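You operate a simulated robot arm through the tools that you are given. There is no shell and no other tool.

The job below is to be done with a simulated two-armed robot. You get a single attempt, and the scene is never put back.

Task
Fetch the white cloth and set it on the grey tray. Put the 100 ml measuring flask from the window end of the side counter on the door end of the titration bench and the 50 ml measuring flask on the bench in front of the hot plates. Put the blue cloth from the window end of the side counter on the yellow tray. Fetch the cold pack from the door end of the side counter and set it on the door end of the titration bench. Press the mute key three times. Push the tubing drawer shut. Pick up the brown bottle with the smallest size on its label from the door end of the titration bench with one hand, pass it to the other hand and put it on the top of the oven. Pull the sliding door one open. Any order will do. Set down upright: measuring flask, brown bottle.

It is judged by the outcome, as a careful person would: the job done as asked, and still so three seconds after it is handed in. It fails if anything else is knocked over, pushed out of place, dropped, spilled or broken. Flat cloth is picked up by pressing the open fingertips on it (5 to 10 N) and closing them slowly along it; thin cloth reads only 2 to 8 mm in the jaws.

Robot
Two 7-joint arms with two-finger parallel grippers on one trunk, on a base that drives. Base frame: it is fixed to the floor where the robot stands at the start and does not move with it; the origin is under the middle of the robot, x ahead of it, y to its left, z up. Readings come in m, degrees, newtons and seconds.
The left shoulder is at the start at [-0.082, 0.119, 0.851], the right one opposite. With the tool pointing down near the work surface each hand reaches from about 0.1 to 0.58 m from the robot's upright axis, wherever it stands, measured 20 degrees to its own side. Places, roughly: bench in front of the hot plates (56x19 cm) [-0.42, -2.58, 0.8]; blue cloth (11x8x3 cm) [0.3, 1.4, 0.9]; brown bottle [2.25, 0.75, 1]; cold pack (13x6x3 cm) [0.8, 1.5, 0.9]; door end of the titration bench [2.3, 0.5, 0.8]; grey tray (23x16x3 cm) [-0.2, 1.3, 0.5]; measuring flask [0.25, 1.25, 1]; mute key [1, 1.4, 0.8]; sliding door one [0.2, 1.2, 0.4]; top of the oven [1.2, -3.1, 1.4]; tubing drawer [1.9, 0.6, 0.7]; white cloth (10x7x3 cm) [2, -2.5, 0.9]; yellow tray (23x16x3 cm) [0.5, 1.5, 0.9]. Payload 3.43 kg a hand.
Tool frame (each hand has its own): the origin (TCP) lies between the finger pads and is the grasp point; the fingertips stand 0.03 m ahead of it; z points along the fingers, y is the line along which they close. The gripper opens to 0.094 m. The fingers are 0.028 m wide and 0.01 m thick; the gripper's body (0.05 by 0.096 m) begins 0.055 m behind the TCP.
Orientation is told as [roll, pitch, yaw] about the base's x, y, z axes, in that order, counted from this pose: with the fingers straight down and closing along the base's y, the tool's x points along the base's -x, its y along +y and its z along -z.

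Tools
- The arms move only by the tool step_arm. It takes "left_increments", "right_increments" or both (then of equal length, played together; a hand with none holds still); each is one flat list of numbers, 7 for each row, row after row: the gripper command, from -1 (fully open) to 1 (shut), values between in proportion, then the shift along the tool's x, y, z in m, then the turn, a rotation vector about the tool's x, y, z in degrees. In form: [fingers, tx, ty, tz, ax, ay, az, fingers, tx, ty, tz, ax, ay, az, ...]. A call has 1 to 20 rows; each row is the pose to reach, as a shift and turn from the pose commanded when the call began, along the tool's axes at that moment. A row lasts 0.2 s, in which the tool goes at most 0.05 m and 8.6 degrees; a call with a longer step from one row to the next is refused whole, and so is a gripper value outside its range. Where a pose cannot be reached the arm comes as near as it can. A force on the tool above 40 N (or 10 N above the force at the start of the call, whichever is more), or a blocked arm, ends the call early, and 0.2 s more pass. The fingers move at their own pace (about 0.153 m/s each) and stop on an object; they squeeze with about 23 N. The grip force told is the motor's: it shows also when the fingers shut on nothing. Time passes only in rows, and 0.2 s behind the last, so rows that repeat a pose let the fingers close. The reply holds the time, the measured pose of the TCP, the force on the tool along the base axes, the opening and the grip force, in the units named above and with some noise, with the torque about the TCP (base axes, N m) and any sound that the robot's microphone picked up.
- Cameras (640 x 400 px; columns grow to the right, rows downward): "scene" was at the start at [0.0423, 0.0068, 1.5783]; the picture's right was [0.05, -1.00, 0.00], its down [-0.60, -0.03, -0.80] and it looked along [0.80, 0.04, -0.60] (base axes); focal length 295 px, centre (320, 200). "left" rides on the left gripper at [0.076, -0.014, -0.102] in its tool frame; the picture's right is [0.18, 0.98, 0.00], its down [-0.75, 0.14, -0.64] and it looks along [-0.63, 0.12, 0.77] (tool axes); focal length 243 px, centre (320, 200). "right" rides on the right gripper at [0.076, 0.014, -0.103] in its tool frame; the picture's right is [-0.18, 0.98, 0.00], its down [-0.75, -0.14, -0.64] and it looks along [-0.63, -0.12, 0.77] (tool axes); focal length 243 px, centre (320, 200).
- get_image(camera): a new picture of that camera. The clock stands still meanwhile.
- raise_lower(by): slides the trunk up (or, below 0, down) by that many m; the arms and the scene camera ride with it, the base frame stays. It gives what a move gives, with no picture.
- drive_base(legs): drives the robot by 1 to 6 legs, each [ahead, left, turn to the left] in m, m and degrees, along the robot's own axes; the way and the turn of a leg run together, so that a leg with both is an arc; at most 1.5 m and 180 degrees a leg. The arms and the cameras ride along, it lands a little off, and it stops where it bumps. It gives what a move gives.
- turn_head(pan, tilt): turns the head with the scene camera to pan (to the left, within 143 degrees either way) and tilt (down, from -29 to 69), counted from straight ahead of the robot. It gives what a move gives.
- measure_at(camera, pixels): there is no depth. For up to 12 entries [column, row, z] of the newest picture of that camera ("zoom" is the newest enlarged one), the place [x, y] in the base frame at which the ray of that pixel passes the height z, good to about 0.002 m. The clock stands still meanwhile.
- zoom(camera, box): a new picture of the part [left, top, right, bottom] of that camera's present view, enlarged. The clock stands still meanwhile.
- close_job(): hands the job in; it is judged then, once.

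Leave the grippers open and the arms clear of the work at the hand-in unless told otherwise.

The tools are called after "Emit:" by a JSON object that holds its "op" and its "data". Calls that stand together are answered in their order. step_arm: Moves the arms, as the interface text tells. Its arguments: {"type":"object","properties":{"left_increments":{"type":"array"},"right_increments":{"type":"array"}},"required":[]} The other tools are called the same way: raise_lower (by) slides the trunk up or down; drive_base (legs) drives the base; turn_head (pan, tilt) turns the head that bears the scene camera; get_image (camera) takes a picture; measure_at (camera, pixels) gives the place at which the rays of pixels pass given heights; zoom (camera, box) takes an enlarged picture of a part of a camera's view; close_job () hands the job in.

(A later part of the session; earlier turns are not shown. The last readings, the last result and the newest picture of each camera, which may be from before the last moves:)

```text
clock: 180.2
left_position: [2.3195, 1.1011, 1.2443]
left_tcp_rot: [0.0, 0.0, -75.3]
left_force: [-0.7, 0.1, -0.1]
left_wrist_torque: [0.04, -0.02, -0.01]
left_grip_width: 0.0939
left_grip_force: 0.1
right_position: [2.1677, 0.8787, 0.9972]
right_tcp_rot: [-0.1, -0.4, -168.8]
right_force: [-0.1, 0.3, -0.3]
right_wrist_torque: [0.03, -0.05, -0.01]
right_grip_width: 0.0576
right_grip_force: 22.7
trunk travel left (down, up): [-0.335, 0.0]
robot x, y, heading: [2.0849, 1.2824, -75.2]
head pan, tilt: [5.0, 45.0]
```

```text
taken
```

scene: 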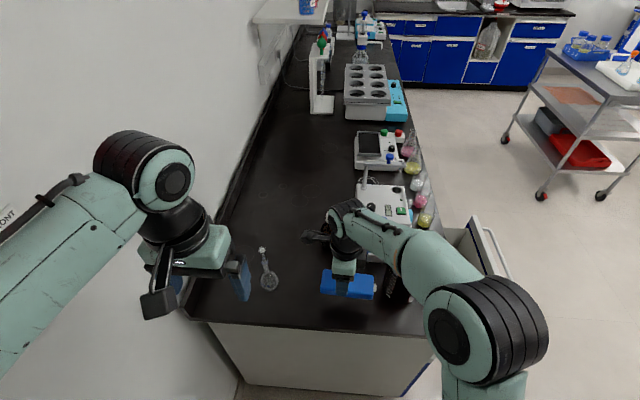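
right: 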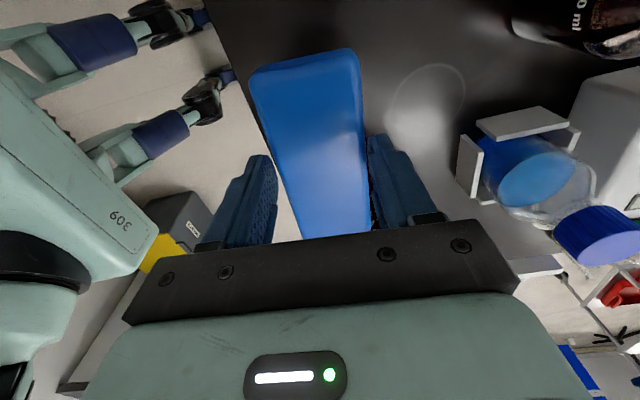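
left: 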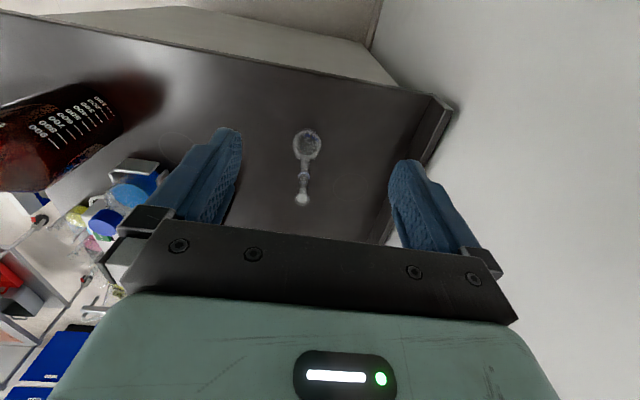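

The pack is over the bench, clear of bottle and flask. I lower it to contact.

Emit:
{"op": "step_arm", "data": {"right_increments": [1, 0, 0, 0.04, 0, 0, 0, 1, 0, 0, 0.075, 0, 0, 0, 1, 0, 0, 0.09, 0, 0, 0, 1, 0, 0, 0.097, 0, 0, 0, 1, 0, 0, 0.1, 0, 0, 0]}}

```text
clock: 181.4
left_position: [2.32, 1.103, 1.2454]
left_tcp_rot: [-0.2, -0.1, -75.3]
left_force: [0.0, 0.5, 0.4]
left_wrist_torque: [-0.02, 0.03, 0.0]
left_grip_width: 0.094
left_grip_force: 0.0
right_position: [2.1689, 0.8773, 0.8972]
right_tcp_rot: [0.2, -0.3, -168.7]
right_force: [1.9, -0.3, 18.1]
right_wrist_torque: [0.02, 0.04, -0.03]
right_grip_width: 0.0577
right_grip_force: 22.9
trunk travel left (down, up): [-0.335, 0.0]
robot x, y, heading: [2.0785, 1.2877, -75.6]
head pan, tilt: [5.0, 45.0]
```

It rests on the bench (18 N). I ease up, open moderately, and lift away.

Emit:
{"op": "step_arm", "data": {"right_increments": [1, 0, 0, -0.002, 0, 0, 0, 0, 0, 0, -0.002, 0, 0, 0, -0.7, 0, 0, -0.002, 0, 0, 0, -0.7, 0, 0, -0.002, 0, 0, 0, -0.7, 0, 0, -0.04, 0, 0, 0, -0.7, 0, 0, -0.08, 0, 0, 0, -0.7, 0, 0, -0.12, 0, 0, 0, -0.7, 0, 0, -0.16, 0, 0, 0, -0.7, 0, -0.04, -0.2, 0, 0, 0, -0.7, 0, -0.08, -0.22, 0, 0, 0]}}

Emit:
{"op": "get_image", "data": {"camera": "scene"}}

Emit:
{"op": "get_image", "data": {"camera": "right"}}

```text
refused: row 9 steps farther than a row can; nothing moved
```

```text
taken
```

scene: 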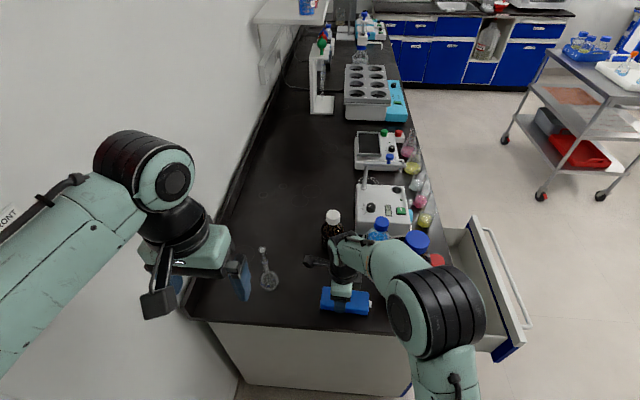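

```text
taken
```

right: 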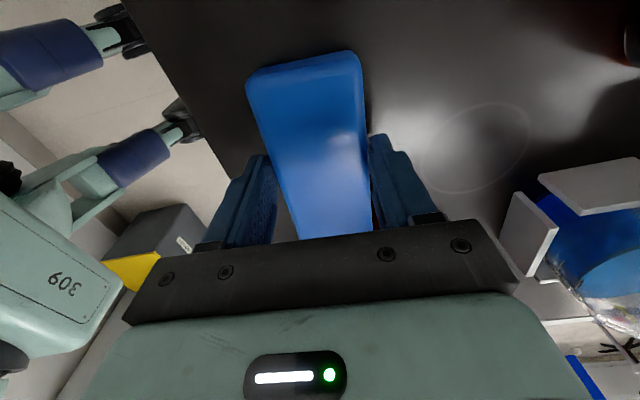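

One row was too long; I repeat with smaller steps.

Emit:
{"op": "step_arm", "data": {"right_increments": [1, 0, 0, -0.002, 0, 0, 0, 0, 0, 0, -0.002, 0, 0, 0, -0.7, 0, 0, -0.002, 0, 0, 0, -0.7, 0, 0, -0.002, 0, 0, 0, -0.7, 0, 0, -0.04, 0, 0, 0, -0.7, 0, 0, -0.08, 0, 0, 0, -0.7, 0, 0, -0.12, 0, 0, 0, -0.7, 0, 0, -0.16, 0, 0, 0, -0.7, 0, -0.03, -0.19, 0, 0, 0, -0.7, 0, -0.06, -0.22, 0, 0, 0]}}

Emit:
{"op": "get_image", "data": {"camera": "scene"}}

Emit:
{"op": "get_image", "data": {"camera": "right"}}

```text
clock: 183.6
left_position: [2.3189, 1.1029, 1.2449]
left_tcp_rot: [0.1, 0.0, -75.3]
left_force: [-0.5, 0.1, -0.2]
left_wrist_torque: [-0.01, 0.01, 0.01]
left_grip_width: 0.0942
left_grip_force: 0.0
right_position: [2.1552, 0.937, 1.1154]
right_tcp_rot: [-0.1, -0.4, -168.7]
right_force: [1.1, 0.4, 0.9]
right_wrist_torque: [-0.01, 0.01, -0.01]
right_grip_width: 0.0799
right_grip_force: 0.0
trunk travel left (down, up): [-0.335, 0.0]
robot x, y, heading: [2.0804, 1.2822, -75.4]
head pan, tilt: [5.0, 45.0]
```

```text
taken
```

scene: 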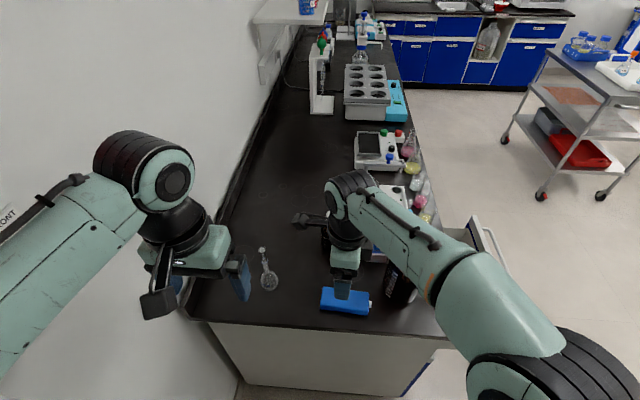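

```text
taken
```

right: 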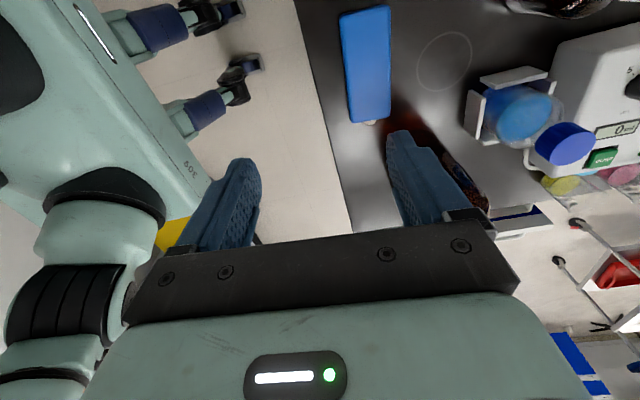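

The pack is placed. I swing the right hand back to the right side, turning its wrist to neutral, to clear the view for the bottle.

Emit:
{"op": "step_arm", "data": {"right_increments": [-0.7, -0.02, -0.03, -0.02, 0, 0, -8, -0.7, -0.05, -0.06, -0.04, 0, 0, -16, -0.7, -0.08, -0.09, -0.06, 0, 0, -24, -0.7, -0.11, -0.12, -0.08, 0, 0, -32, -1, -0.13, -0.13, -0.1, 0, 0, -40, -1, -0.15, -0.13, -0.1, 0, 0, -48, -1, -0.15, -0.13, -0.1, 0, 0, -56, -1, -0.15, -0.13, -0.1, 0, 0, -64, -1, -0.15, -0.13, -0.1, 0, 0, -72, -1, -0.15, -0.13, -0.1, 0, 0, -80, -1, -0.15, -0.13, -0.1, 0, 0, -88, -1, -0.15, -0.13, -0.1, 0, 0, -93, -1, -0.15, -0.13, -0.1, 0, 0, -93]}}

Emit:
{"op": "turn_head", "data": {"pan": 0, "tilt": 48}}

Emit:
{"op": "get_image", "data": {"camera": "scene"}}

Emit:
{"op": "get_image", "data": {"camera": "left"}}

Emit:
{"op": "get_image", "data": {"camera": "right"}}

```text
clock: 186.4
left_position: [2.3211, 1.1029, 1.245]
left_tcp_rot: [0.0, 0.1, -75.2]
left_force: [-0.7, 0.3, 0.1]
left_wrist_torque: [0.01, 0.03, 0.0]
left_grip_width: 0.0942
left_grip_force: 0.0
right_position: [1.985, 1.0342, 1.2158]
right_tcp_rot: [-0.5, 0.1, -75.6]
right_force: [0.1, -0.1, 0.0]
right_wrist_torque: [0.0, 0.0, -0.02]
right_grip_width: 0.0939
right_grip_force: 0.1
trunk travel left (down, up): [-0.335, 0.0]
robot x, y, heading: [2.0787, 1.285, -75.3]
head pan, tilt: [5.0, 45.0]
```

```text
clock: 187.1
left_position: [2.3197, 1.1021, 1.2453]
left_tcp_rot: [0.0, 0.0, -75.4]
left_force: [-0.6, -0.3, -0.7]
left_wrist_torque: [0.02, -0.02, 0.01]
left_grip_width: 0.094
left_grip_force: 0.0
right_position: [1.9854, 1.034, 1.2163]
right_tcp_rot: [-0.3, 0.1, -75.7]
right_force: [-0.4, -0.6, -0.3]
right_wrist_torque: [0.0, 0.02, -0.01]
right_grip_width: 0.0939
right_grip_force: 0.1
trunk travel left (down, up): [-0.335, 0.0]
robot x, y, heading: [2.0781, 1.2831, -75.2]
head pan, tilt: [0.0, 48.0]
```

```text
taken
```

scene: 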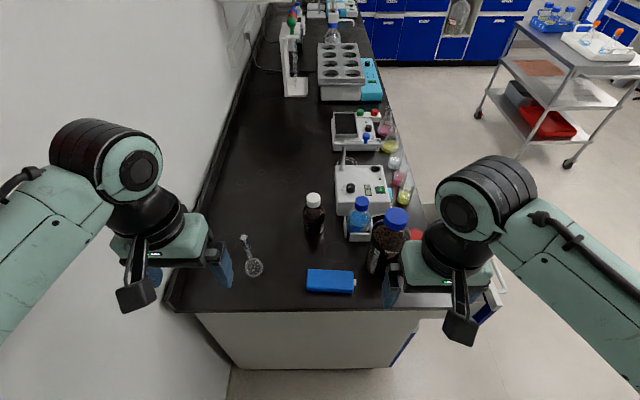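

```text
taken
```

left: 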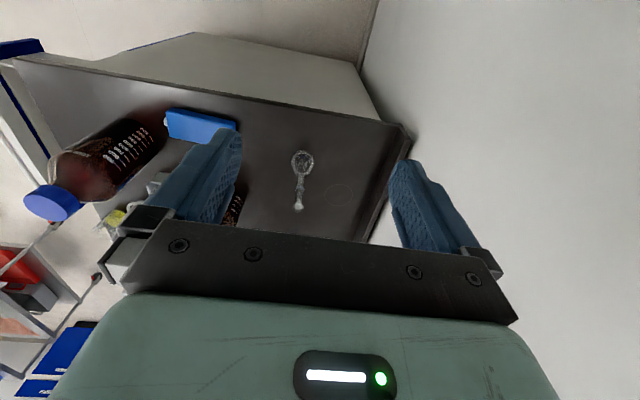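

```text
taken
```

right: 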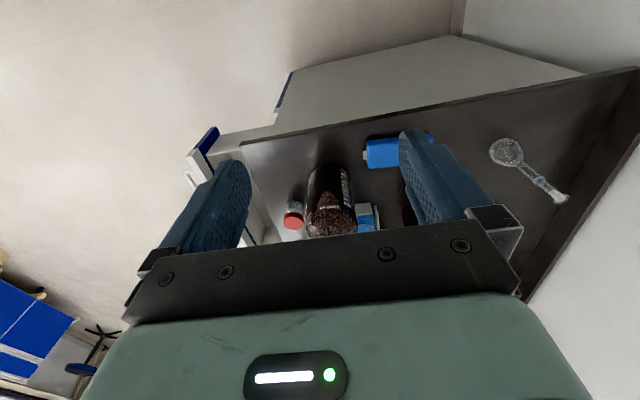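

Everything stands as placed. Now I measure the 250 ml bottle: base (315,238), cap top (313,197) in the scene view, and its width.

Emit:
{"op": "zoom", "data": {"camera": "scene", "box": [270, 170, 390, 245]}}

Emit:
{"op": "measure_at", "data": {"camera": "scene", "pixels": [[315, 238, 0.86], [304, 232, 0.86], [325, 232, 0.86], [313, 196, 1.0], [313, 196, 1.02], [313, 196, 0.98], [354, 236, 0.86], [390, 258, 0.86]]}}

```text
5.33 times, centred on (330, 208) of scene
```

zoom: 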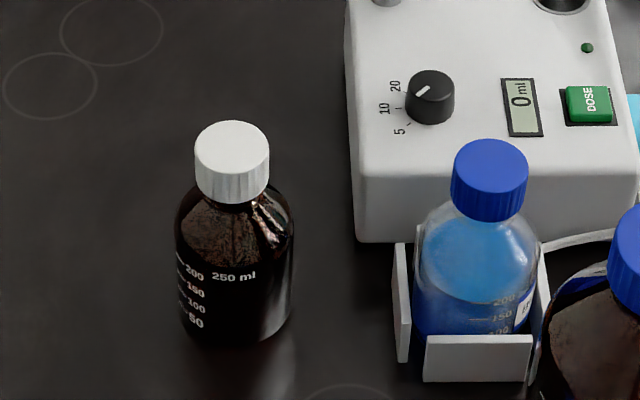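

```text
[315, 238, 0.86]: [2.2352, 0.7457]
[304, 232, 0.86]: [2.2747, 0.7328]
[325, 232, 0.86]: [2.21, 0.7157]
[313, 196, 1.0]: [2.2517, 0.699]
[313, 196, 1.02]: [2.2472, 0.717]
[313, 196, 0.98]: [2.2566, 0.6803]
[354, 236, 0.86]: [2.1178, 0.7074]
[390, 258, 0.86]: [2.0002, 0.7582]
```

The 250 ml bottle's axis is near (2.246,0.709), cap top at z ≈ 1.01, body 7 cm wide. I move 4 cm closer and bring the left hand over, first sideways then forward, staying high above the flask.

Emit:
{"op": "drive_base", "data": {"legs": [[0.04, 0, 0]]}}

Emit:
{"op": "step_arm", "data": {"left_increments": [-1, 0, -0.04, 0, 0, 0, 0, -1, 0, -0.08, 0, 0, 0, 0, -1, 0, -0.12, 0, 0, 0, 0, -1, -0.02, -0.15, 0.01, 0, 0, 0, -1, -0.06, -0.165, 0.02, 0, 0, 0, -1, -0.1, -0.168, 0.04, 0, 0, 0, -1, -0.14, -0.168, 0.06, 0, 0, 0, -1, -0.18, -0.168, 0.08, 0, 0, 0, -1, -0.22, -0.168, 0.1, 0, 0, 0, -1, -0.25, -0.168, 0.11, 0, 0, 0, -1, -0.25, -0.168, 0.11, 0, 0, 0]}}

Emit:
{"op": "get_image", "data": {"camera": "left"}}

Emit:
{"op": "get_image", "data": {"camera": "scene"}}

```text
clock: 187.9
left_position: [2.329, 1.0655, 1.2442]
left_tcp_rot: [0.0, -0.1, -75.2]
left_force: [0.4, 0.5, -0.4]
left_wrist_torque: [-0.03, -0.02, 0.0]
left_grip_width: 0.0941
left_grip_force: 0.0
right_position: [1.9946, 0.9985, 1.2165]
right_tcp_rot: [-0.4, 0.1, -75.6]
right_force: [-0.6, 0.1, -0.6]
right_wrist_torque: [-0.06, -0.04, 0.0]
right_grip_width: 0.094
right_grip_force: 0.1
trunk travel left (down, up): [-0.335, 0.0]
robot x, y, heading: [2.0904, 1.2447, -75.3]
head pan, tilt: [0.0, 48.0]
```

```text
clock: 190.3
left_position: [2.2319, 0.7792, 1.1356]
left_tcp_rot: [0.1, 0.0, -75.3]
left_force: [-0.4, 0.0, -0.2]
left_wrist_torque: [-0.02, -0.01, 0.0]
left_grip_width: 0.0941
left_grip_force: 0.1
right_position: [1.9949, 0.997, 1.2182]
right_tcp_rot: [-0.4, 0.1, -75.7]
right_force: [0.8, 0.2, -0.6]
right_wrist_torque: [-0.02, -0.03, 0.01]
right_grip_width: 0.094
right_grip_force: 0.1
trunk travel left (down, up): [-0.335, 0.0]
robot x, y, heading: [2.0871, 1.2471, -75.4]
head pan, tilt: [0.0, 48.0]
```

```text
taken
```

left: 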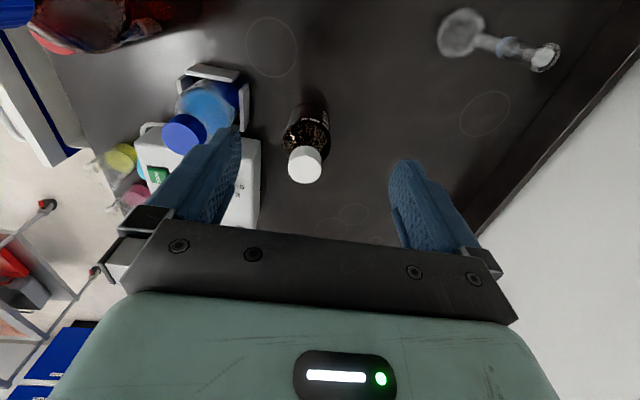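

```text
taken
```

scene: 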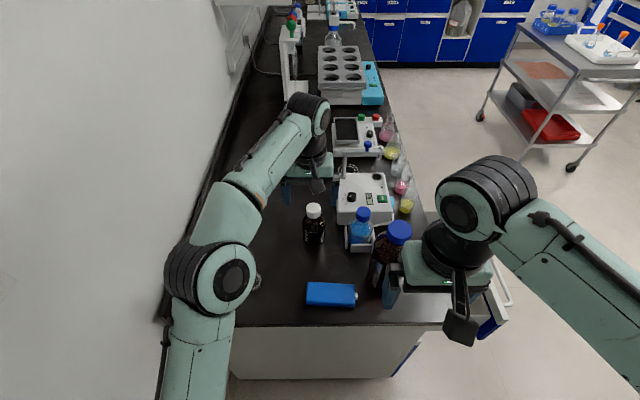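

The cap is at (305,164) in the left view. I measure its position.

Emit:
{"op": "measure_at", "data": {"camera": "left", "pixels": [[305, 165, 1.01], [305, 165, 0.99], [305, 165, 1.03], [320, 165, 1.01]]}}

Emit:
{"op": "measure_at", "data": {"camera": "scene", "pixels": [[314, 207, 1.01], [314, 207, 0.99], [314, 207, 1.03], [313, 243, 0.86]]}}

Emit:
{"op": "zoom", "data": {"camera": "left", "box": [240, 80, 400, 200]}}

```text
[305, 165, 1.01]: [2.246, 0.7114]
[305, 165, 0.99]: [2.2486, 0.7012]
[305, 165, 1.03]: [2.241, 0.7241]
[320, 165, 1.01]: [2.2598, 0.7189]
```

```text
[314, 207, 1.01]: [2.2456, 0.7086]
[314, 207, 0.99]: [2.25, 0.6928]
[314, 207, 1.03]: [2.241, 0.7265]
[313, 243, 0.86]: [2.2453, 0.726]
```

```text
3.33 times, centred on (320, 140) of left
```

zoom: 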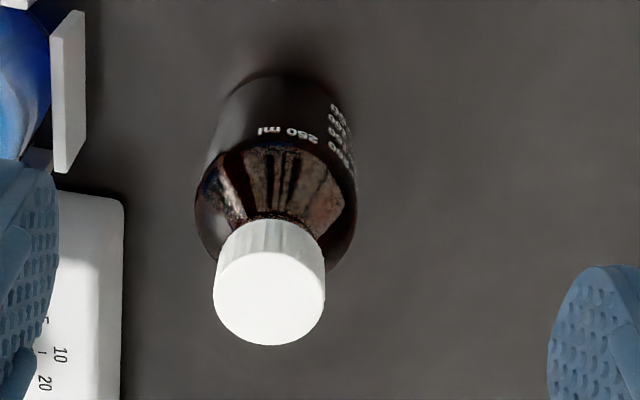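

The cap is centred at (2.246,0.711,1.01). I move 7 cm forward while lowering to tips just above it.

Emit:
{"op": "step_arm", "data": {"left_increments": [-1, -0.02, -0.001, 0.02, 0, 0, 0, -1, -0.045, -0.003, 0.04, 0, 0, 0, -1, -0.069, -0.004, 0.055, 0, 0, 0, -1, -0.069, -0.004, 0.06, 0, 0, 0, -1, -0.069, -0.004, 0.06, 0, 0, 0]}}

Emit:
{"op": "get_image", "data": {"camera": "left"}}

```text
clock: 191.5
left_position: [2.2458, 0.7239, 1.0744]
left_tcp_rot: [-0.1, 0.1, -75.2]
left_force: [0.3, 0.1, -0.5]
left_wrist_torque: [0.02, 0.0, 0.0]
left_grip_width: 0.094
left_grip_force: 0.2
left hand out of reach, approached as far as the arm can: row 3, 4, 5
right_position: [1.9957, 0.9957, 1.2169]
right_tcp_rot: [-0.4, 0.1, -75.6]
right_force: [0.7, -0.2, 0.4]
right_wrist_torque: [-0.01, -0.04, 0.0]
right_grip_width: 0.094
right_grip_force: 0.1
trunk travel left (down, up): [-0.335, 0.0]
robot x, y, heading: [2.0894, 1.2457, -75.6]
head pan, tilt: [0.0, 48.0]
```

```text
taken
```

left: 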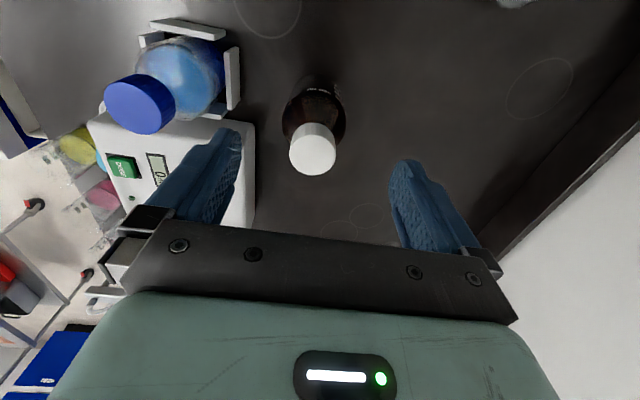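

The arm is 1.4 cm short, so I nudge the base 1.5 cm ahead and check.

Emit:
{"op": "drive_base", "data": {"legs": [[0.015, 0, 0]]}}

Emit:
{"op": "get_image", "data": {"camera": "left"}}

```text
clock: 192.3
left_position: [2.2479, 0.7121, 1.0749]
left_tcp_rot: [0.0, -0.2, -75.2]
left_force: [0.3, 0.2, -0.2]
left_wrist_torque: [0.0, 0.03, 0.02]
left_grip_width: 0.0939
left_grip_force: 0.0
right_position: [1.9973, 0.984, 1.2175]
right_tcp_rot: [-0.3, 0.0, -75.5]
right_force: [-1.2, -0.1, 0.7]
right_wrist_torque: [-0.01, -0.01, 0.03]
right_grip_width: 0.0941
right_grip_force: 0.0
trunk travel left (down, up): [-0.335, 0.0]
robot x, y, heading: [2.0914, 1.2311, -75.3]
head pan, tilt: [0.0, 48.0]
```

```text
taken
```

left: 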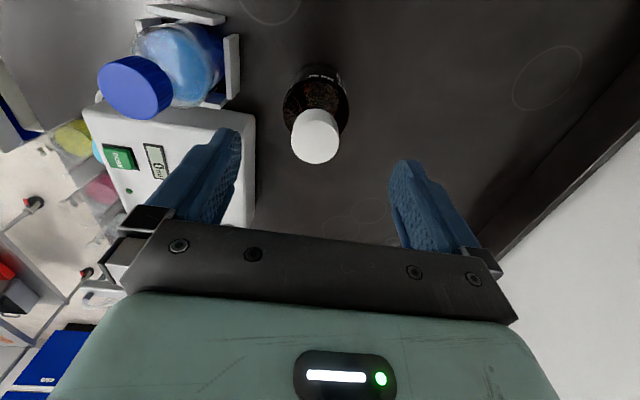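

The cap is on the tool axis. I descend 6.2 cm and close on the cap.

Emit:
{"op": "step_arm", "data": {"left_increments": [-1, -0.002, -0.003, 0.02, 0, 0, 0, -1, -0.002, -0.003, 0.04, 0, 0, 0, -1, -0.002, -0.003, 0.055, 0, 0, 0, -1, -0.002, -0.003, 0.062, 0, 0, 0, -0.4, -0.002, -0.003, 0.062, 0, 0, 0, 0, -0.002, -0.003, 0.062, 0, 0, 0, 0.3, -0.002, -0.003, 0.062, 0, 0, 0, 1, -0.002, -0.003, 0.062, 0, 0, 0, 1, -0.002, -0.003, 0.062, 0, 0, 0]}}

Emit:
{"op": "get_image", "data": {"camera": "left"}}

Emit:
{"op": "zoom", "data": {"camera": "scene", "box": [250, 140, 410, 260]}}

```text
clock: 194.3
left_position: [2.2473, 0.7078, 1.0128]
left_tcp_rot: [0.0, 0.0, -75.2]
left_force: [1.0, -0.4, 0.9]
left_wrist_torque: [-0.03, -0.06, 0.0]
left_grip_width: 0.0386
left_grip_force: 22.9
right_position: [1.9995, 0.9831, 1.2155]
right_tcp_rot: [-0.5, 0.1, -75.6]
right_force: [-0.6, -0.9, 0.5]
right_wrist_torque: [0.02, 0.02, 0.04]
right_grip_width: 0.094
right_grip_force: 0.0
trunk travel left (down, up): [-0.335, 0.0]
robot x, y, heading: [2.0944, 1.2369, -75.5]
head pan, tilt: [0.0, 48.0]
```

```text
taken
```

left: 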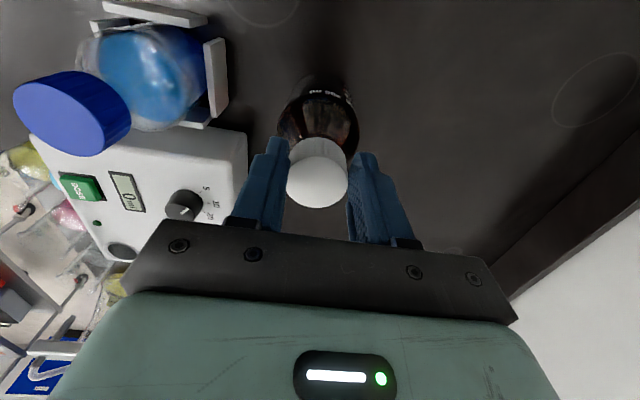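

```text
3.33 times, centred on (330, 200) of scene
```

zoom: 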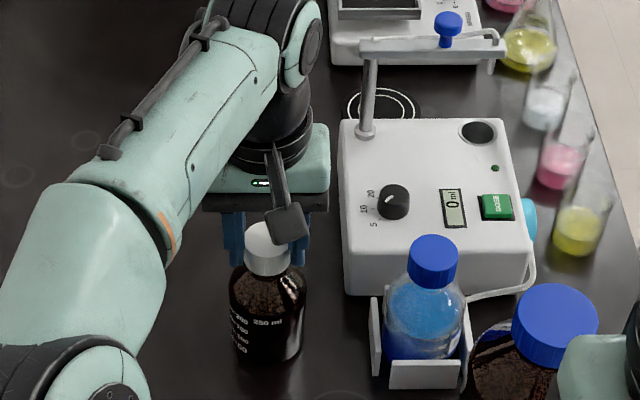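

The cap is held (39 mm). I lift it gently, drawing slightly toward me, then check.

Emit:
{"op": "step_arm", "data": {"left_increments": [1, 0, 0, -0.01, 0, 0, 0, 1, 0, 0, -0.03, 0, 0, 0, 1, 0.01, 0, -0.06, 0, 0, 0, 1, 0.025, 0, -0.09, 0, 0, 0, 1, 0.045, 0, -0.12, 0, 0, 0, 1, 0.07, 0, -0.15, 0, 0, 0, 1, 0.1, 0, -0.17, 0, 0, 0, 1, 0.1, 0, -0.17, 0, 0, 0]}}

Emit:
{"op": "get_image", "data": {"camera": "left"}}

Emit:
{"op": "get_image", "data": {"camera": "scene"}}

```text
clock: 196.1
left_position: [2.2196, 0.8054, 1.1822]
left_tcp_rot: [0.0, 0.1, -75.2]
left_force: [0.6, 0.0, -1.8]
left_wrist_torque: [0.03, 0.02, -0.03]
left_grip_width: 0.0384
left_grip_force: 23.0
right_position: [1.9992, 0.9818, 1.2173]
right_tcp_rot: [-0.4, 0.1, -75.7]
right_force: [-0.2, -0.2, 0.6]
right_wrist_torque: [0.02, 0.01, -0.01]
right_grip_width: 0.0941
right_grip_force: 0.1
trunk travel left (down, up): [-0.335, 0.0]
robot x, y, heading: [2.0911, 1.2302, -74.9]
head pan, tilt: [0.0, 48.0]
```

```text
taken
```

left: 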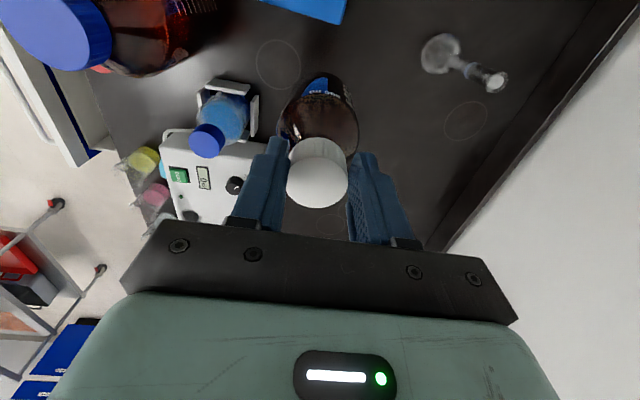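

```text
taken
```

scene: 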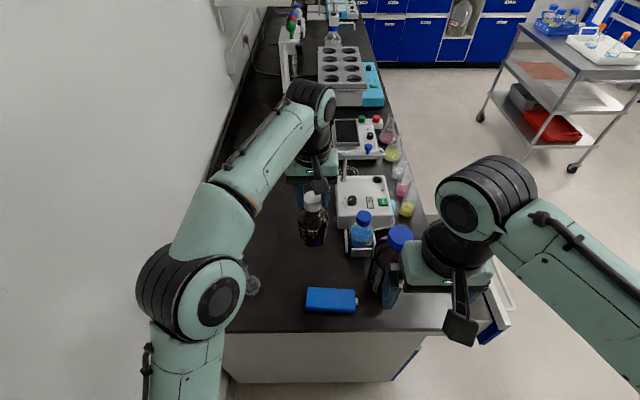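

The bottle is up. I back away 0.35 m into free space for the hand-over.

Emit:
{"op": "drive_base", "data": {"legs": [[-0.35, 0, 0]]}}

Emit:
{"op": "step_arm", "data": {"left_increments": [1, -0.02, 0, 0.02, 0, 0, 0, 1, -0.04, 0, 0.05, 0, 0, 0, 1, -0.04, 0, 0.05, 0, 0, 0, 1, -0.04, 0, 0.05, 0, 0, 0, 1, -0.04, 0, 0.05, 0, 0, 0, 1, -0.04, 0, 0.05, 0, 0, 0], "right_increments": [-1, 0, 0, 0, 0, 0, -8, -1, 0, 0, 0, 0, 0, -16, -1, 0, 0, 0, 0, 0, -24, -1, 0, 0, 0, 0, 0, -32, -1, 0, 0, 0, 0, 0, -40, -1, 0, 0, 0, 0, 0, -45]}}

Emit:
{"op": "get_image", "data": {"camera": "scene"}}

```text
clock: 198.4
left_position: [2.1321, 1.1416, 1.1816]
left_tcp_rot: [0.0, 0.0, -75.0]
left_force: [-0.5, -0.7, -2.2]
left_wrist_torque: [0.04, 0.0, -0.02]
left_grip_width: 0.0383
left_grip_force: 22.9
right_position: [1.9121, 1.3186, 1.2158]
right_tcp_rot: [-0.4, 0.0, -75.5]
right_force: [0.1, -0.4, -0.4]
right_wrist_torque: [0.01, 0.02, 0.0]
right_grip_width: 0.0939
right_grip_force: 0.0
trunk travel left (down, up): [-0.335, 0.0]
robot x, y, heading: [2.0079, 1.5667, -75.1]
head pan, tilt: [0.0, 48.0]
```

```text
clock: 199.8
left_position: [2.1404, 1.1023, 1.1322]
left_tcp_rot: [0.0, 0.0, -75.1]
left_force: [-0.1, 0.2, -2.3]
left_wrist_torque: [0.07, -0.01, 0.03]
left_grip_width: 0.0383
left_grip_force: 22.6
right_position: [1.9117, 1.3181, 1.2155]
right_tcp_rot: [-0.3, 0.4, -30.3]
right_force: [-0.7, -0.5, -0.4]
right_wrist_torque: [0.0, 0.01, -0.01]
right_grip_width: 0.0943
right_grip_force: 0.0
trunk travel left (down, up): [-0.335, 0.0]
robot x, y, heading: [2.0021, 1.5693, -75.3]
head pan, tilt: [0.0, 48.0]
```

```text
taken
```

scene: 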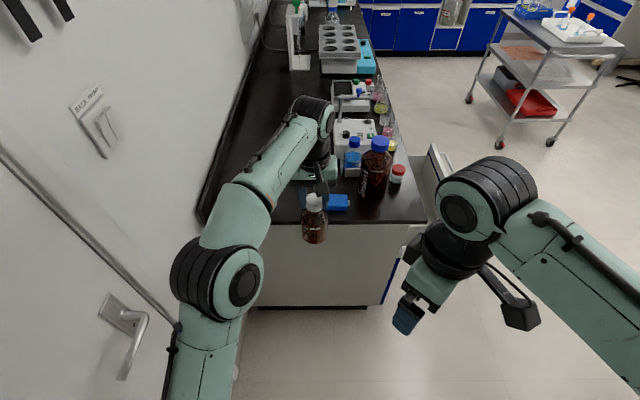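

Now the right hand swings from pointing down to horizontal, pointing forward-left toward the bottle's body, stopping about 9 cm short of it.

Emit:
{"op": "step_arm", "data": {"right_increments": [-1, 0, 0, 0.02, 0, -8, 0, -1, -0.01, -0.005, 0.04, 0, -16, 0, -1, -0.025, -0.01, 0.06, 0, -24, 0, -1, -0.04, -0.015, 0.08, 0, -32, 0, -1, -0.06, -0.02, 0.1, 0, -40, 0, -1, -0.08, -0.03, 0.12, 0, -48, 0, -1, -0.1, -0.035, 0.14, 0, -56, 0, -1, -0.12, -0.045, 0.16, 0, -64, 0, -1, -0.14, -0.05, 0.175, 0, -72, 0, -1, -0.155, -0.06, 0.185, 0, -80, 0, -1, -0.165, -0.068, 0.195, 0, -88, 0, -1, -0.165, -0.068, 0.195, 0, -90, 0, -1, -0.165, -0.068, 0.195, 0, -90, 0]}}

Emit:
{"op": "get_image", "data": {"camera": "scene"}}

Emit:
{"op": "get_image", "data": {"camera": "right"}}

Emit:
{"op": "get_image", "data": {"camera": "left"}}

```text
clock: 202.6
left_position: [2.1396, 1.1024, 1.1306]
left_tcp_rot: [0.0, 0.0, -75.1]
left_force: [-0.1, -0.2, -2.8]
left_wrist_torque: [0.01, 0.05, 0.02]
left_grip_width: 0.0383
left_grip_force: 22.8
right_position: [2.0183, 1.1761, 1.0217]
right_tcp_rot: [-33.1, -89.6, 2.5]
right_force: [0.6, -1.0, 0.1]
right_wrist_torque: [-0.03, 0.0, -0.03]
right_grip_width: 0.0941
right_grip_force: 0.0
right hand out of reach, approached as far as the arm can: row 9
trunk travel left (down, up): [-0.335, 0.0]
robot x, y, heading: [2.0038, 1.5687, -75.5]
head pan, tilt: [0.0, 48.0]
```

```text
taken
```

scene: 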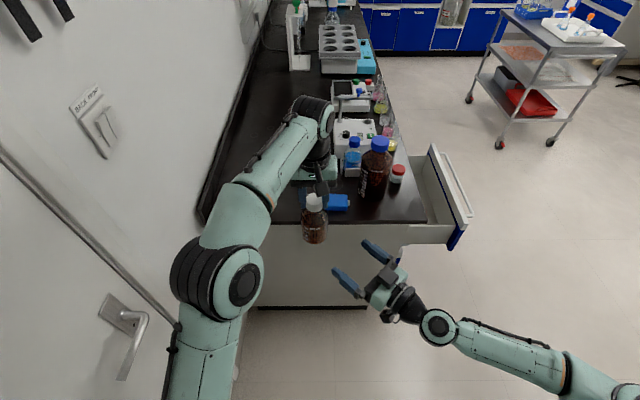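

```text
taken
```

right: 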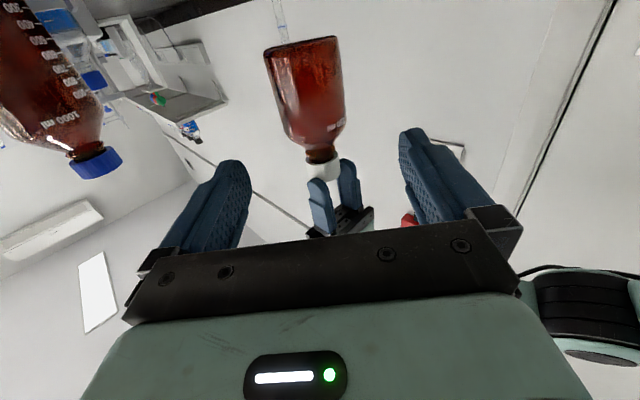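

```text
taken
```

left: 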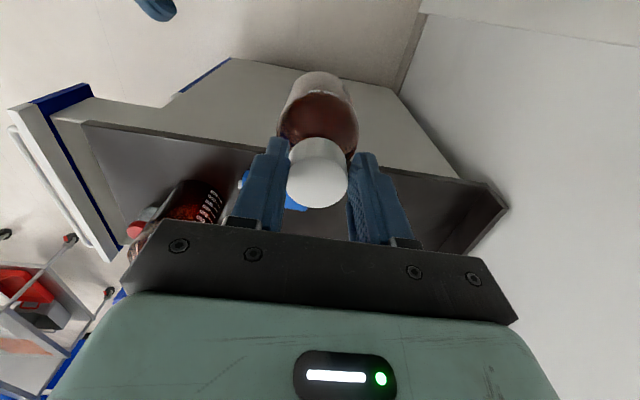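

The right hand is level with the bottle's body, 14 cm away and aligned within 1 cm. I shift 8 mm and advance to straddle it.

Emit:
{"op": "step_arm", "data": {"right_increments": [-1, 0, -0.008, 0.02, 0, 0, 0, -1, 0, -0.008, 0.05, 0, 0, 0, -1, 0, -0.008, 0.08, 0, 0, 0, -1, 0, -0.008, 0.1, 0, 0, 0, -1, 0, -0.008, 0.1, 0, 0, 0]}}

Emit:
{"op": "get_image", "data": {"camera": "right"}}

Emit:
{"op": "get_image", "data": {"camera": "left"}}

```text
clock: 203.8
left_position: [2.1393, 1.1028, 1.1326]
left_tcp_rot: [0.0, 0.0, -75.1]
left_force: [-0.1, 0.2, -2.3]
left_wrist_torque: [0.05, -0.02, -0.01]
left_grip_width: 0.0385
left_grip_force: 23.1
right_position: [2.0991, 1.119, 1.0204]
right_tcp_rot: [-29.6, -89.6, -1.1]
right_force: [-0.4, -0.4, -0.5]
right_wrist_torque: [-0.03, -0.05, 0.0]
right_grip_width: 0.0942
right_grip_force: 0.1
trunk travel left (down, up): [-0.335, 0.0]
robot x, y, heading: [2.0028, 1.5714, -75.3]
head pan, tilt: [0.0, 48.0]
```

```text
taken
```

right: 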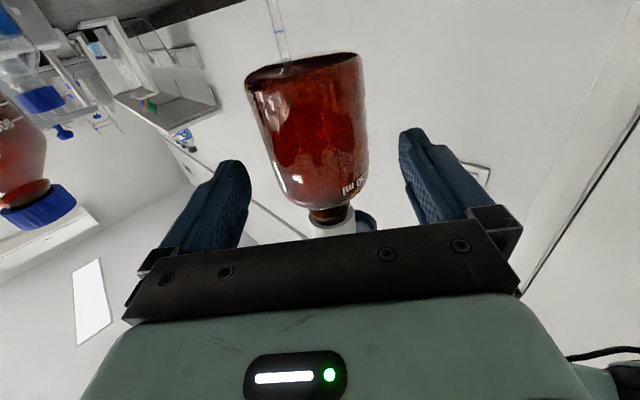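

```text
taken
```

left: 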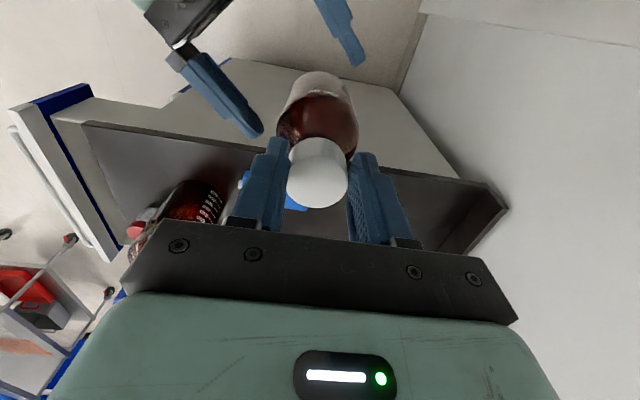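

The bottle is about 9 mm left of centre between the fingers; I shift and go the last 4 cm, then close.

Emit:
{"op": "step_arm", "data": {"right_increments": [-1, 0, -0.008, 0, 0, 0, 0, -1, 0, -0.008, 0.02, 0, 0, 0, -1, 0, -0.008, 0.038, 0, 0, 0, -1, 0, -0.008, 0.038, 0, 0, 0]}}

Emit:
{"op": "get_image", "data": {"camera": "right"}}

Emit:
{"op": "get_image", "data": {"camera": "left"}}

```text
clock: 204.8
left_position: [2.14, 1.1024, 1.1318]
left_tcp_rot: [0.0, 0.1, -75.1]
left_force: [-0.2, -0.4, -2.1]
left_wrist_torque: [0.01, 0.03, 0.0]
left_grip_width: 0.0384
left_grip_force: 23.1
right_position: [2.1288, 1.0924, 1.0201]
right_tcp_rot: [-31.9, -89.5, 1.4]
right_force: [0.3, -0.1, 0.5]
right_wrist_torque: [0.01, -0.01, -0.02]
right_grip_width: 0.0939
right_grip_force: 0.1
trunk travel left (down, up): [-0.335, 0.0]
robot x, y, heading: [2.0032, 1.5695, -75.5]
head pan, tilt: [0.0, 48.0]
```

```text
taken
```

right: 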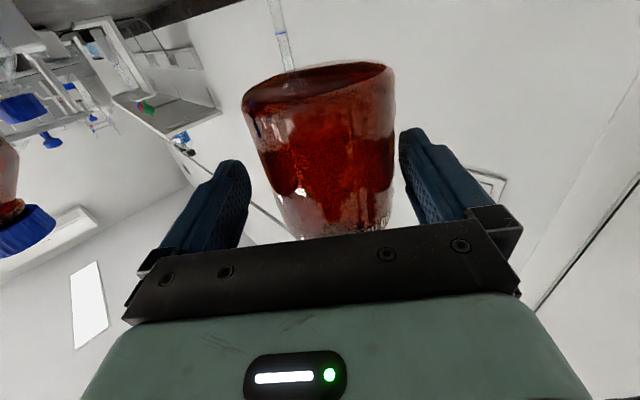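

```text
taken
```

left: 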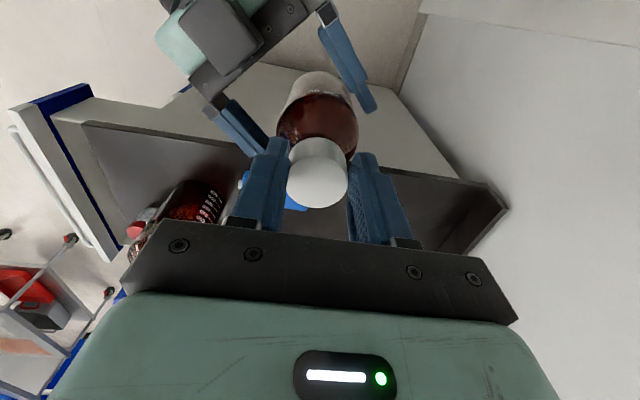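

The bottle body is centred between the right fingers. I close the right hand.

Emit:
{"op": "step_arm", "data": {"right_increments": [-0.7, 0, 0, 0, 0, 0, 0, -0.4, 0, 0, 0, 0, 0, 0, 0, 0, 0, 0, 0, 0, 0, 1, 0, 0, 0, 0, 0, 0, 1, 0, 0, 0, 0, 0, 0]}}

Emit:
{"op": "get_image", "data": {"camera": "right"}}

```text
clock: 206.0
left_position: [2.1387, 1.1019, 1.1321]
left_tcp_rot: [-0.1, -0.4, -75.2]
left_force: [-7.5, -17.7, 1.7]
left_wrist_torque: [-0.89, 0.28, -0.18]
left_grip_width: 0.0381
left_grip_force: 22.1
right_position: [2.1289, 1.0937, 1.0199]
right_tcp_rot: [-33.5, -89.6, 3.2]
right_force: [7.4, 17.2, -1.8]
right_wrist_torque: [-1.0, 0.62, 0.27]
right_grip_width: 0.0697
right_grip_force: 22.5
trunk travel left (down, up): [-0.335, 0.0]
robot x, y, heading: [2.0058, 1.5649, -75.3]
head pan, tilt: [0.0, 48.0]
```

```text
taken
```

right: 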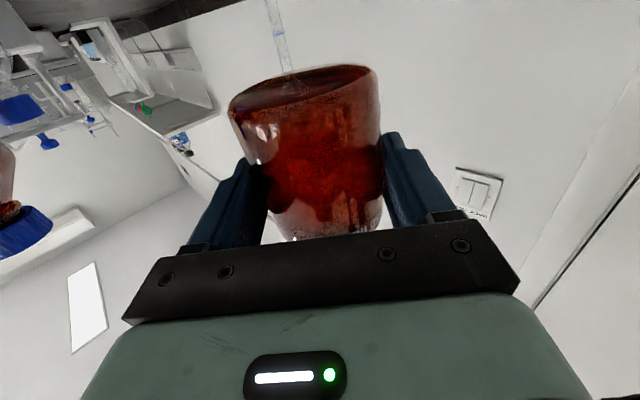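

The right hand holds it (70 mm), with 18 N of sideways preload. I relax the right hand a few millimetres along its closing axis.

Emit:
{"op": "step_arm", "data": {"right_increments": [1, 0, 0.002, 0, 0, 0, 0, 1, 0, 0.004, 0, 0, 0, 0, 1, 0, 0.004, 0, 0, 0, 0]}}

```text
clock: 206.8
left_position: [2.1404, 1.1024, 1.1318]
left_tcp_rot: [0.0, 0.0, -75.1]
left_force: [-3.6, -9.0, 4.5]
left_wrist_torque: [-0.61, 0.19, -0.23]
left_grip_width: 0.0385
left_grip_force: 23.3
right_position: [2.131, 1.0955, 1.0198]
right_tcp_rot: [-17.0, -89.6, -13.6]
right_force: [5.1, 9.3, -4.4]
right_wrist_torque: [-0.29, 0.43, 0.3]
right_grip_width: 0.0698
right_grip_force: 22.8
trunk travel left (down, up): [-0.335, 0.0]
robot x, y, heading: [2.0052, 1.567, -75.2]
head pan, tilt: [0.0, 48.0]
```

Emit:
{"op": "step_arm", "data": {"right_increments": [1, 0, 0.002, 0, 0, 0, 0, 1, 0, 0.004, 0, 0, 0, 0, 1, 0, 0.004, 0, 0, 0, 0]}}

```text
clock: 207.6
left_position: [2.1397, 1.1016, 1.1307]
left_tcp_rot: [0.0, 0.2, -75.0]
left_force: [1.7, 6.5, 6.1]
left_wrist_torque: [0.67, -0.07, -0.03]
left_grip_width: 0.0384
left_grip_force: 23.0
right_position: [2.1313, 1.0962, 1.0198]
right_tcp_rot: [-20.1, -89.6, -10.9]
right_force: [-0.8, -6.1, -4.8]
right_wrist_torque: [0.02, -0.03, -0.04]
right_grip_width: 0.0693
right_grip_force: 23.3
trunk travel left (down, up): [-0.335, 0.0]
robot x, y, heading: [2.0061, 1.5694, -75.0]
head pan, tilt: [0.0, 48.0]
```

The preload is small now. I open the left hand and raise it off the cap.

Emit:
{"op": "step_arm", "data": {"left_increments": [0.0, 0, 0, 0, 0, 0, 0, -0.3, 0, 0, 0, 0, 0, 0, -0.5, 0, 0, -0.02, 0, 0, 0, -0.5, 0, 0, -0.06, 0, 0, 0, -0.5, 0, 0, -0.1, 0, 0, 0, -0.5, 0.03, 0, -0.13, 0, 0, 0], "right_increments": [1, 0, 0, 0, 0, 0, 0, 1, 0, 0, 0, 0, 0, 0, 1, 0, 0, 0, 0, 0, 0, 1, 0, 0, 0, 0, 0, 0, 1, 0, 0, 0, 0, 0, 0, 1, 0, 0, 0, 0, 0, 0]}}

Emit:
{"op": "get_image", "data": {"camera": "left"}}

Emit:
{"op": "get_image", "data": {"camera": "right"}}

Emit:
{"op": "get_image", "data": {"camera": "scene"}}

```text
clock: 209.0
left_position: [2.1306, 1.158, 1.2528]
left_tcp_rot: [-0.1, -0.2, -75.2]
left_force: [-0.9, 0.9, -0.5]
left_wrist_torque: [0.04, -0.02, 0.0]
left_grip_width: 0.0705
left_grip_force: 0.0
left hand out of reach, approached as far as the arm can: row 4, 5, 6
right_position: [2.1309, 1.1, 1.0192]
right_tcp_rot: [-35.6, -89.7, 5.1]
right_force: [-0.8, 0.6, -0.4]
right_wrist_torque: [-0.01, 0.0, 0.01]
right_grip_width: 0.0695
right_grip_force: 22.8
trunk travel left (down, up): [-0.335, 0.0]
robot x, y, heading: [2.0036, 1.5674, -74.9]
head pan, tilt: [0.0, 48.0]
```

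```text
taken
```

left: 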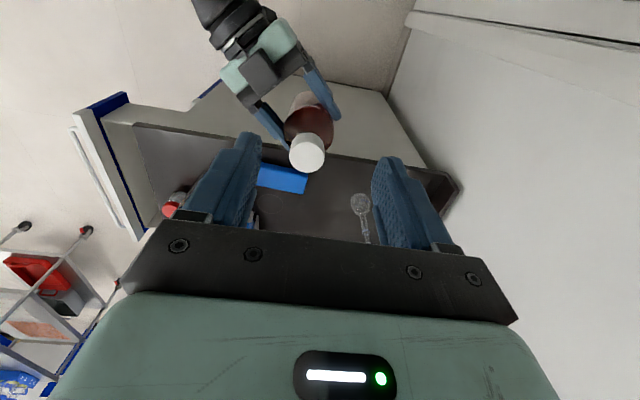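

```text
taken
```

right: 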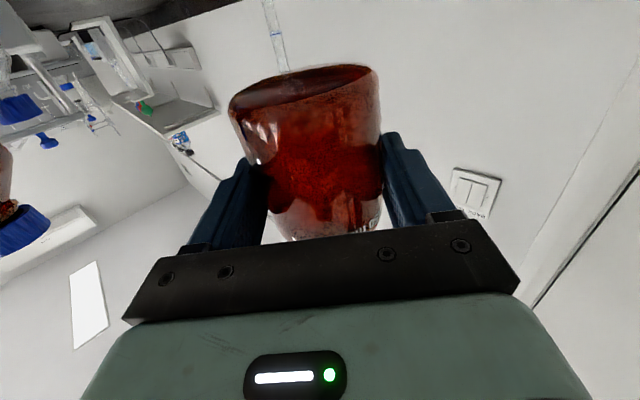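

```text
taken
```

scene: 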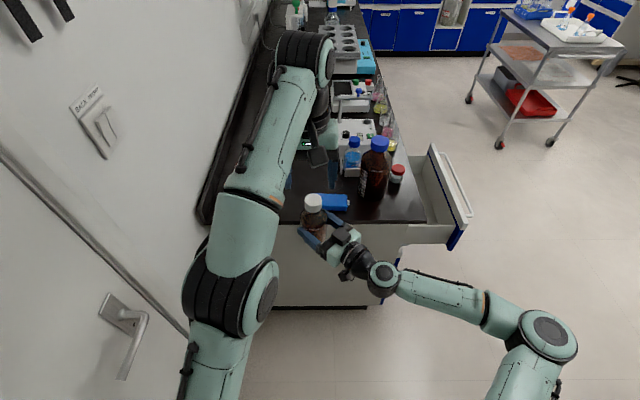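

The hand-over is done: the right hand holds the bottle upright by its body. Before driving out I measure where the trolley stands so that my turns stay clear of it.

Emit:
{"op": "measure_at", "data": {"camera": "scene", "pixels": [[499, 145, 0.03], [471, 100, 0.03], [549, 141, 0.03], [488, 15, 0.85], [572, 42, 0.85], [625, 38, 0.85]]}}

```text
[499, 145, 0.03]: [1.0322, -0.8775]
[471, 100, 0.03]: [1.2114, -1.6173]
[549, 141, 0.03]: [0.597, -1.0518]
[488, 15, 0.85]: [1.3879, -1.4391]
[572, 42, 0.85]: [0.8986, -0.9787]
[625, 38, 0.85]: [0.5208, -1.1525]
```

The trolley is far off (n below −1.1). I drive out: sidestep from the wall, turn right 90°, go past the bench's corner, then turn round to face the drawer.

Emit:
{"op": "drive_base", "data": {"legs": [[0.05, -0.15, 0], [0, 0, -90], [0.45, 0.22, 0], [0.6, 0.38, 0]]}}

Emit:
{"op": "get_image", "data": {"camera": "right"}}

```text
clock: 220.9
left_position: [0.5887, 0.5364, 1.253]
left_tcp_rot: [-0.1, -0.1, -166.8]
left_force: [0.1, -1.1, -0.3]
left_wrist_torque: [-0.01, -0.02, -0.02]
left_grip_width: 0.0705
left_grip_force: 0.1
right_position: [0.5313, 0.5366, 1.019]
right_tcp_rot: [-28.2, -89.6, -94.1]
right_force: [0.3, -0.2, 0.3]
right_wrist_torque: [0.08, -0.04, -0.01]
right_grip_width: 0.0691
right_grip_force: 22.8
trunk travel left (down, up): [-0.335, 0.0]
robot x, y, heading: [1.0033, 0.6544, -166.7]
head pan, tilt: [0.0, 48.0]
```

```text
taken
```

right: 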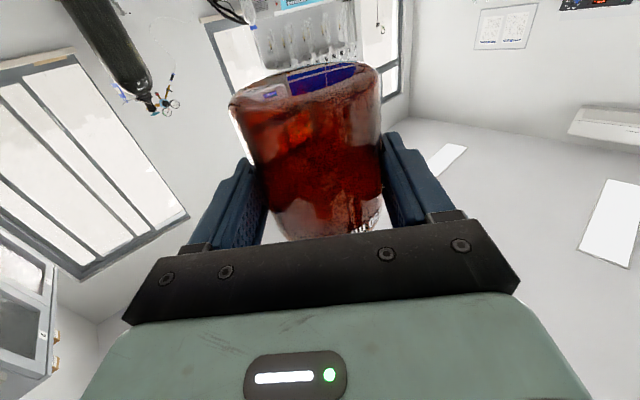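

The bottle is steady. I turn around to face the titration bench and line the left arm up with the drawer.

Emit:
{"op": "drive_base", "data": {"legs": [[0, 0, 180], [0, -0.33, 1]]}}

Emit:
{"op": "turn_head", "data": {"pan": 0, "tilt": 45}}

Emit:
{"op": "get_image", "data": {"camera": "scene"}}

```text
clock: 231.7
left_position: [1.4915, 0.448, 1.2513]
left_tcp_rot: [-0.1, -0.2, 13.3]
left_force: [0.8, -0.2, -0.5]
left_wrist_torque: [0.01, 0.02, 0.0]
left_grip_width: 0.0705
left_grip_force: 0.1
right_position: [1.5485, 0.4473, 1.0206]
right_tcp_rot: [-28.9, -89.6, 86.8]
right_force: [-0.2, 0.1, 0.0]
right_wrist_torque: [-0.02, 0.04, -0.02]
right_grip_width: 0.0691
right_grip_force: 23.0
trunk travel left (down, up): [-0.335, 0.0]
robot x, y, heading: [1.076, 0.3292, 13.3]
head pan, tilt: [0.0, 48.0]
```

```text
clock: 232.3
left_position: [1.4914, 0.4479, 1.2515]
left_tcp_rot: [-0.1, -0.1, 13.3]
left_force: [-0.2, -0.4, 0.3]
left_wrist_torque: [-0.06, 0.0, 0.01]
left_grip_width: 0.0706
left_grip_force: 0.1
right_position: [1.5482, 0.4462, 1.0201]
right_tcp_rot: [-26.9, -89.6, 84.8]
right_force: [0.2, -0.1, -0.7]
right_wrist_torque: [-0.05, 0.0, 0.0]
right_grip_width: 0.0691
right_grip_force: 22.6
trunk travel left (down, up): [-0.335, 0.0]
robot x, y, heading: [1.0744, 0.3271, 13.3]
head pan, tilt: [0.0, 45.0]
```

```text
taken
```

scene: 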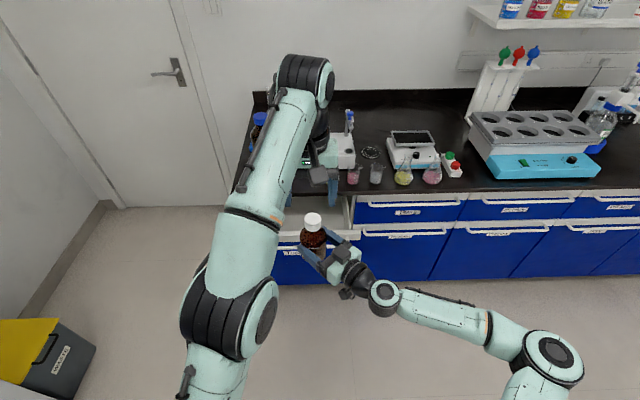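

Both hands are stacked in the middle. I move the left hand 16 cm outward, then swing it to horizontal, fingers closed, at z ≈ 0.70 for pushing the drawer.

Emit:
{"op": "step_arm", "data": {"left_increments": [0, 0, 0.04, 0, 0, 0, 0, 0.5, 0, 0.08, 0, 0, 0, 0, 1, 0, 0.12, 0, 0, 0, 0, 1, 0, 0.16, 0.0, 0, 0, 0]}}

Emit:
{"op": "step_arm", "data": {"left_increments": [1, 0, 0, 0.04, 0, -8, 0, 1, 0, 0, 0.08, 0, -16, 0, 1, 0, 0, 0.12, 0, -24, 0, 1, 0, 0, 0.16, 0, -32, 0, 1, 0, 0, 0.2, 0, -40, 0, 1, 0, 0, 0.245, 0, -48, 0, 1, 0, 0, 0.29, 0, -56, 0, 1, 0, 0, 0.335, 0, -64, 0, 1, 0, 0, 0.38, 0, -72, 0, 1, 0, 0, 0.42, 0, -80, 0, 1, 0, 0, 0.46, 0, -88, 0, 1, 0, 0, 0.5, 0, -90, 0, 1, 0, 0, 0.54, 0, -90, 0, 1, 0, 0, 0.54, 0, -90, 0]}}

Emit:
{"op": "get_image", "data": {"camera": "scene"}}

Emit:
{"op": "get_image", "data": {"camera": "left"}}

```text
clock: 233.3
left_position: [1.4541, 0.6033, 1.253]
left_tcp_rot: [-0.1, -0.2, 13.2]
left_force: [0.5, 0.4, -0.2]
left_wrist_torque: [-0.04, -0.03, 0.01]
left_grip_width: 0.0001
left_grip_force: 22.8
right_position: [1.5476, 0.4478, 1.0203]
right_tcp_rot: [-30.4, -89.5, 88.3]
right_force: [0.3, 0.0, -0.6]
right_wrist_torque: [-0.06, 0.02, 0.0]
right_grip_width: 0.0693
right_grip_force: 22.9
trunk travel left (down, up): [-0.335, 0.0]
robot x, y, heading: [1.0784, 0.3325, 13.1]
head pan, tilt: [0.0, 45.0]
```

```text
clock: 236.3
left_position: [1.4546, 0.6046, 0.9271]
left_tcp_rot: [-0.1, -62.3, 13.5]
left_force: [0.0, 0.5, -0.8]
left_wrist_torque: [0.03, -0.02, -0.02]
left_grip_width: 0.0
left_grip_force: 22.8
left hand out of reach, approached as far as the arm can: row 8, 9, 10, 11, 12, 13, 14
right_position: [1.5498, 0.4475, 1.0204]
right_tcp_rot: [-28.7, -89.7, 86.6]
right_force: [0.7, 0.2, 0.0]
right_wrist_torque: [-0.01, 0.05, -0.01]
right_grip_width: 0.069
right_grip_force: 22.6
trunk travel left (down, up): [-0.335, 0.0]
robot x, y, heading: [1.0799, 0.3287, 13.2]
head pan, tilt: [0.0, 45.0]
```

```text
taken
```

scene: 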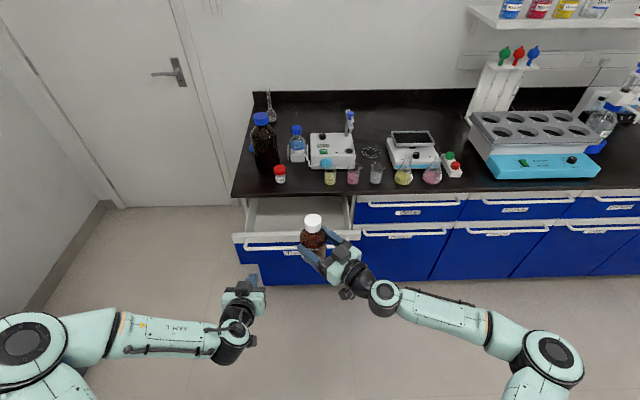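

```text
taken
```

left: 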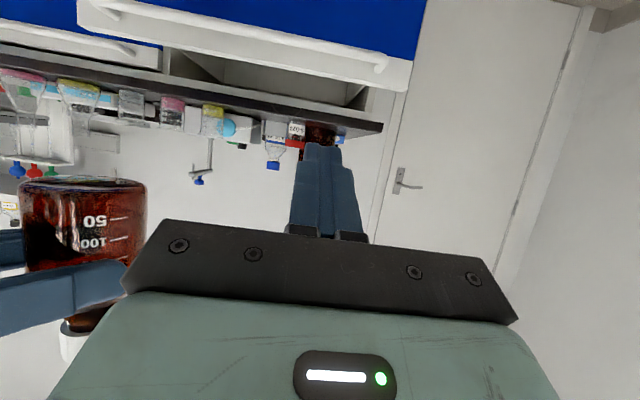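

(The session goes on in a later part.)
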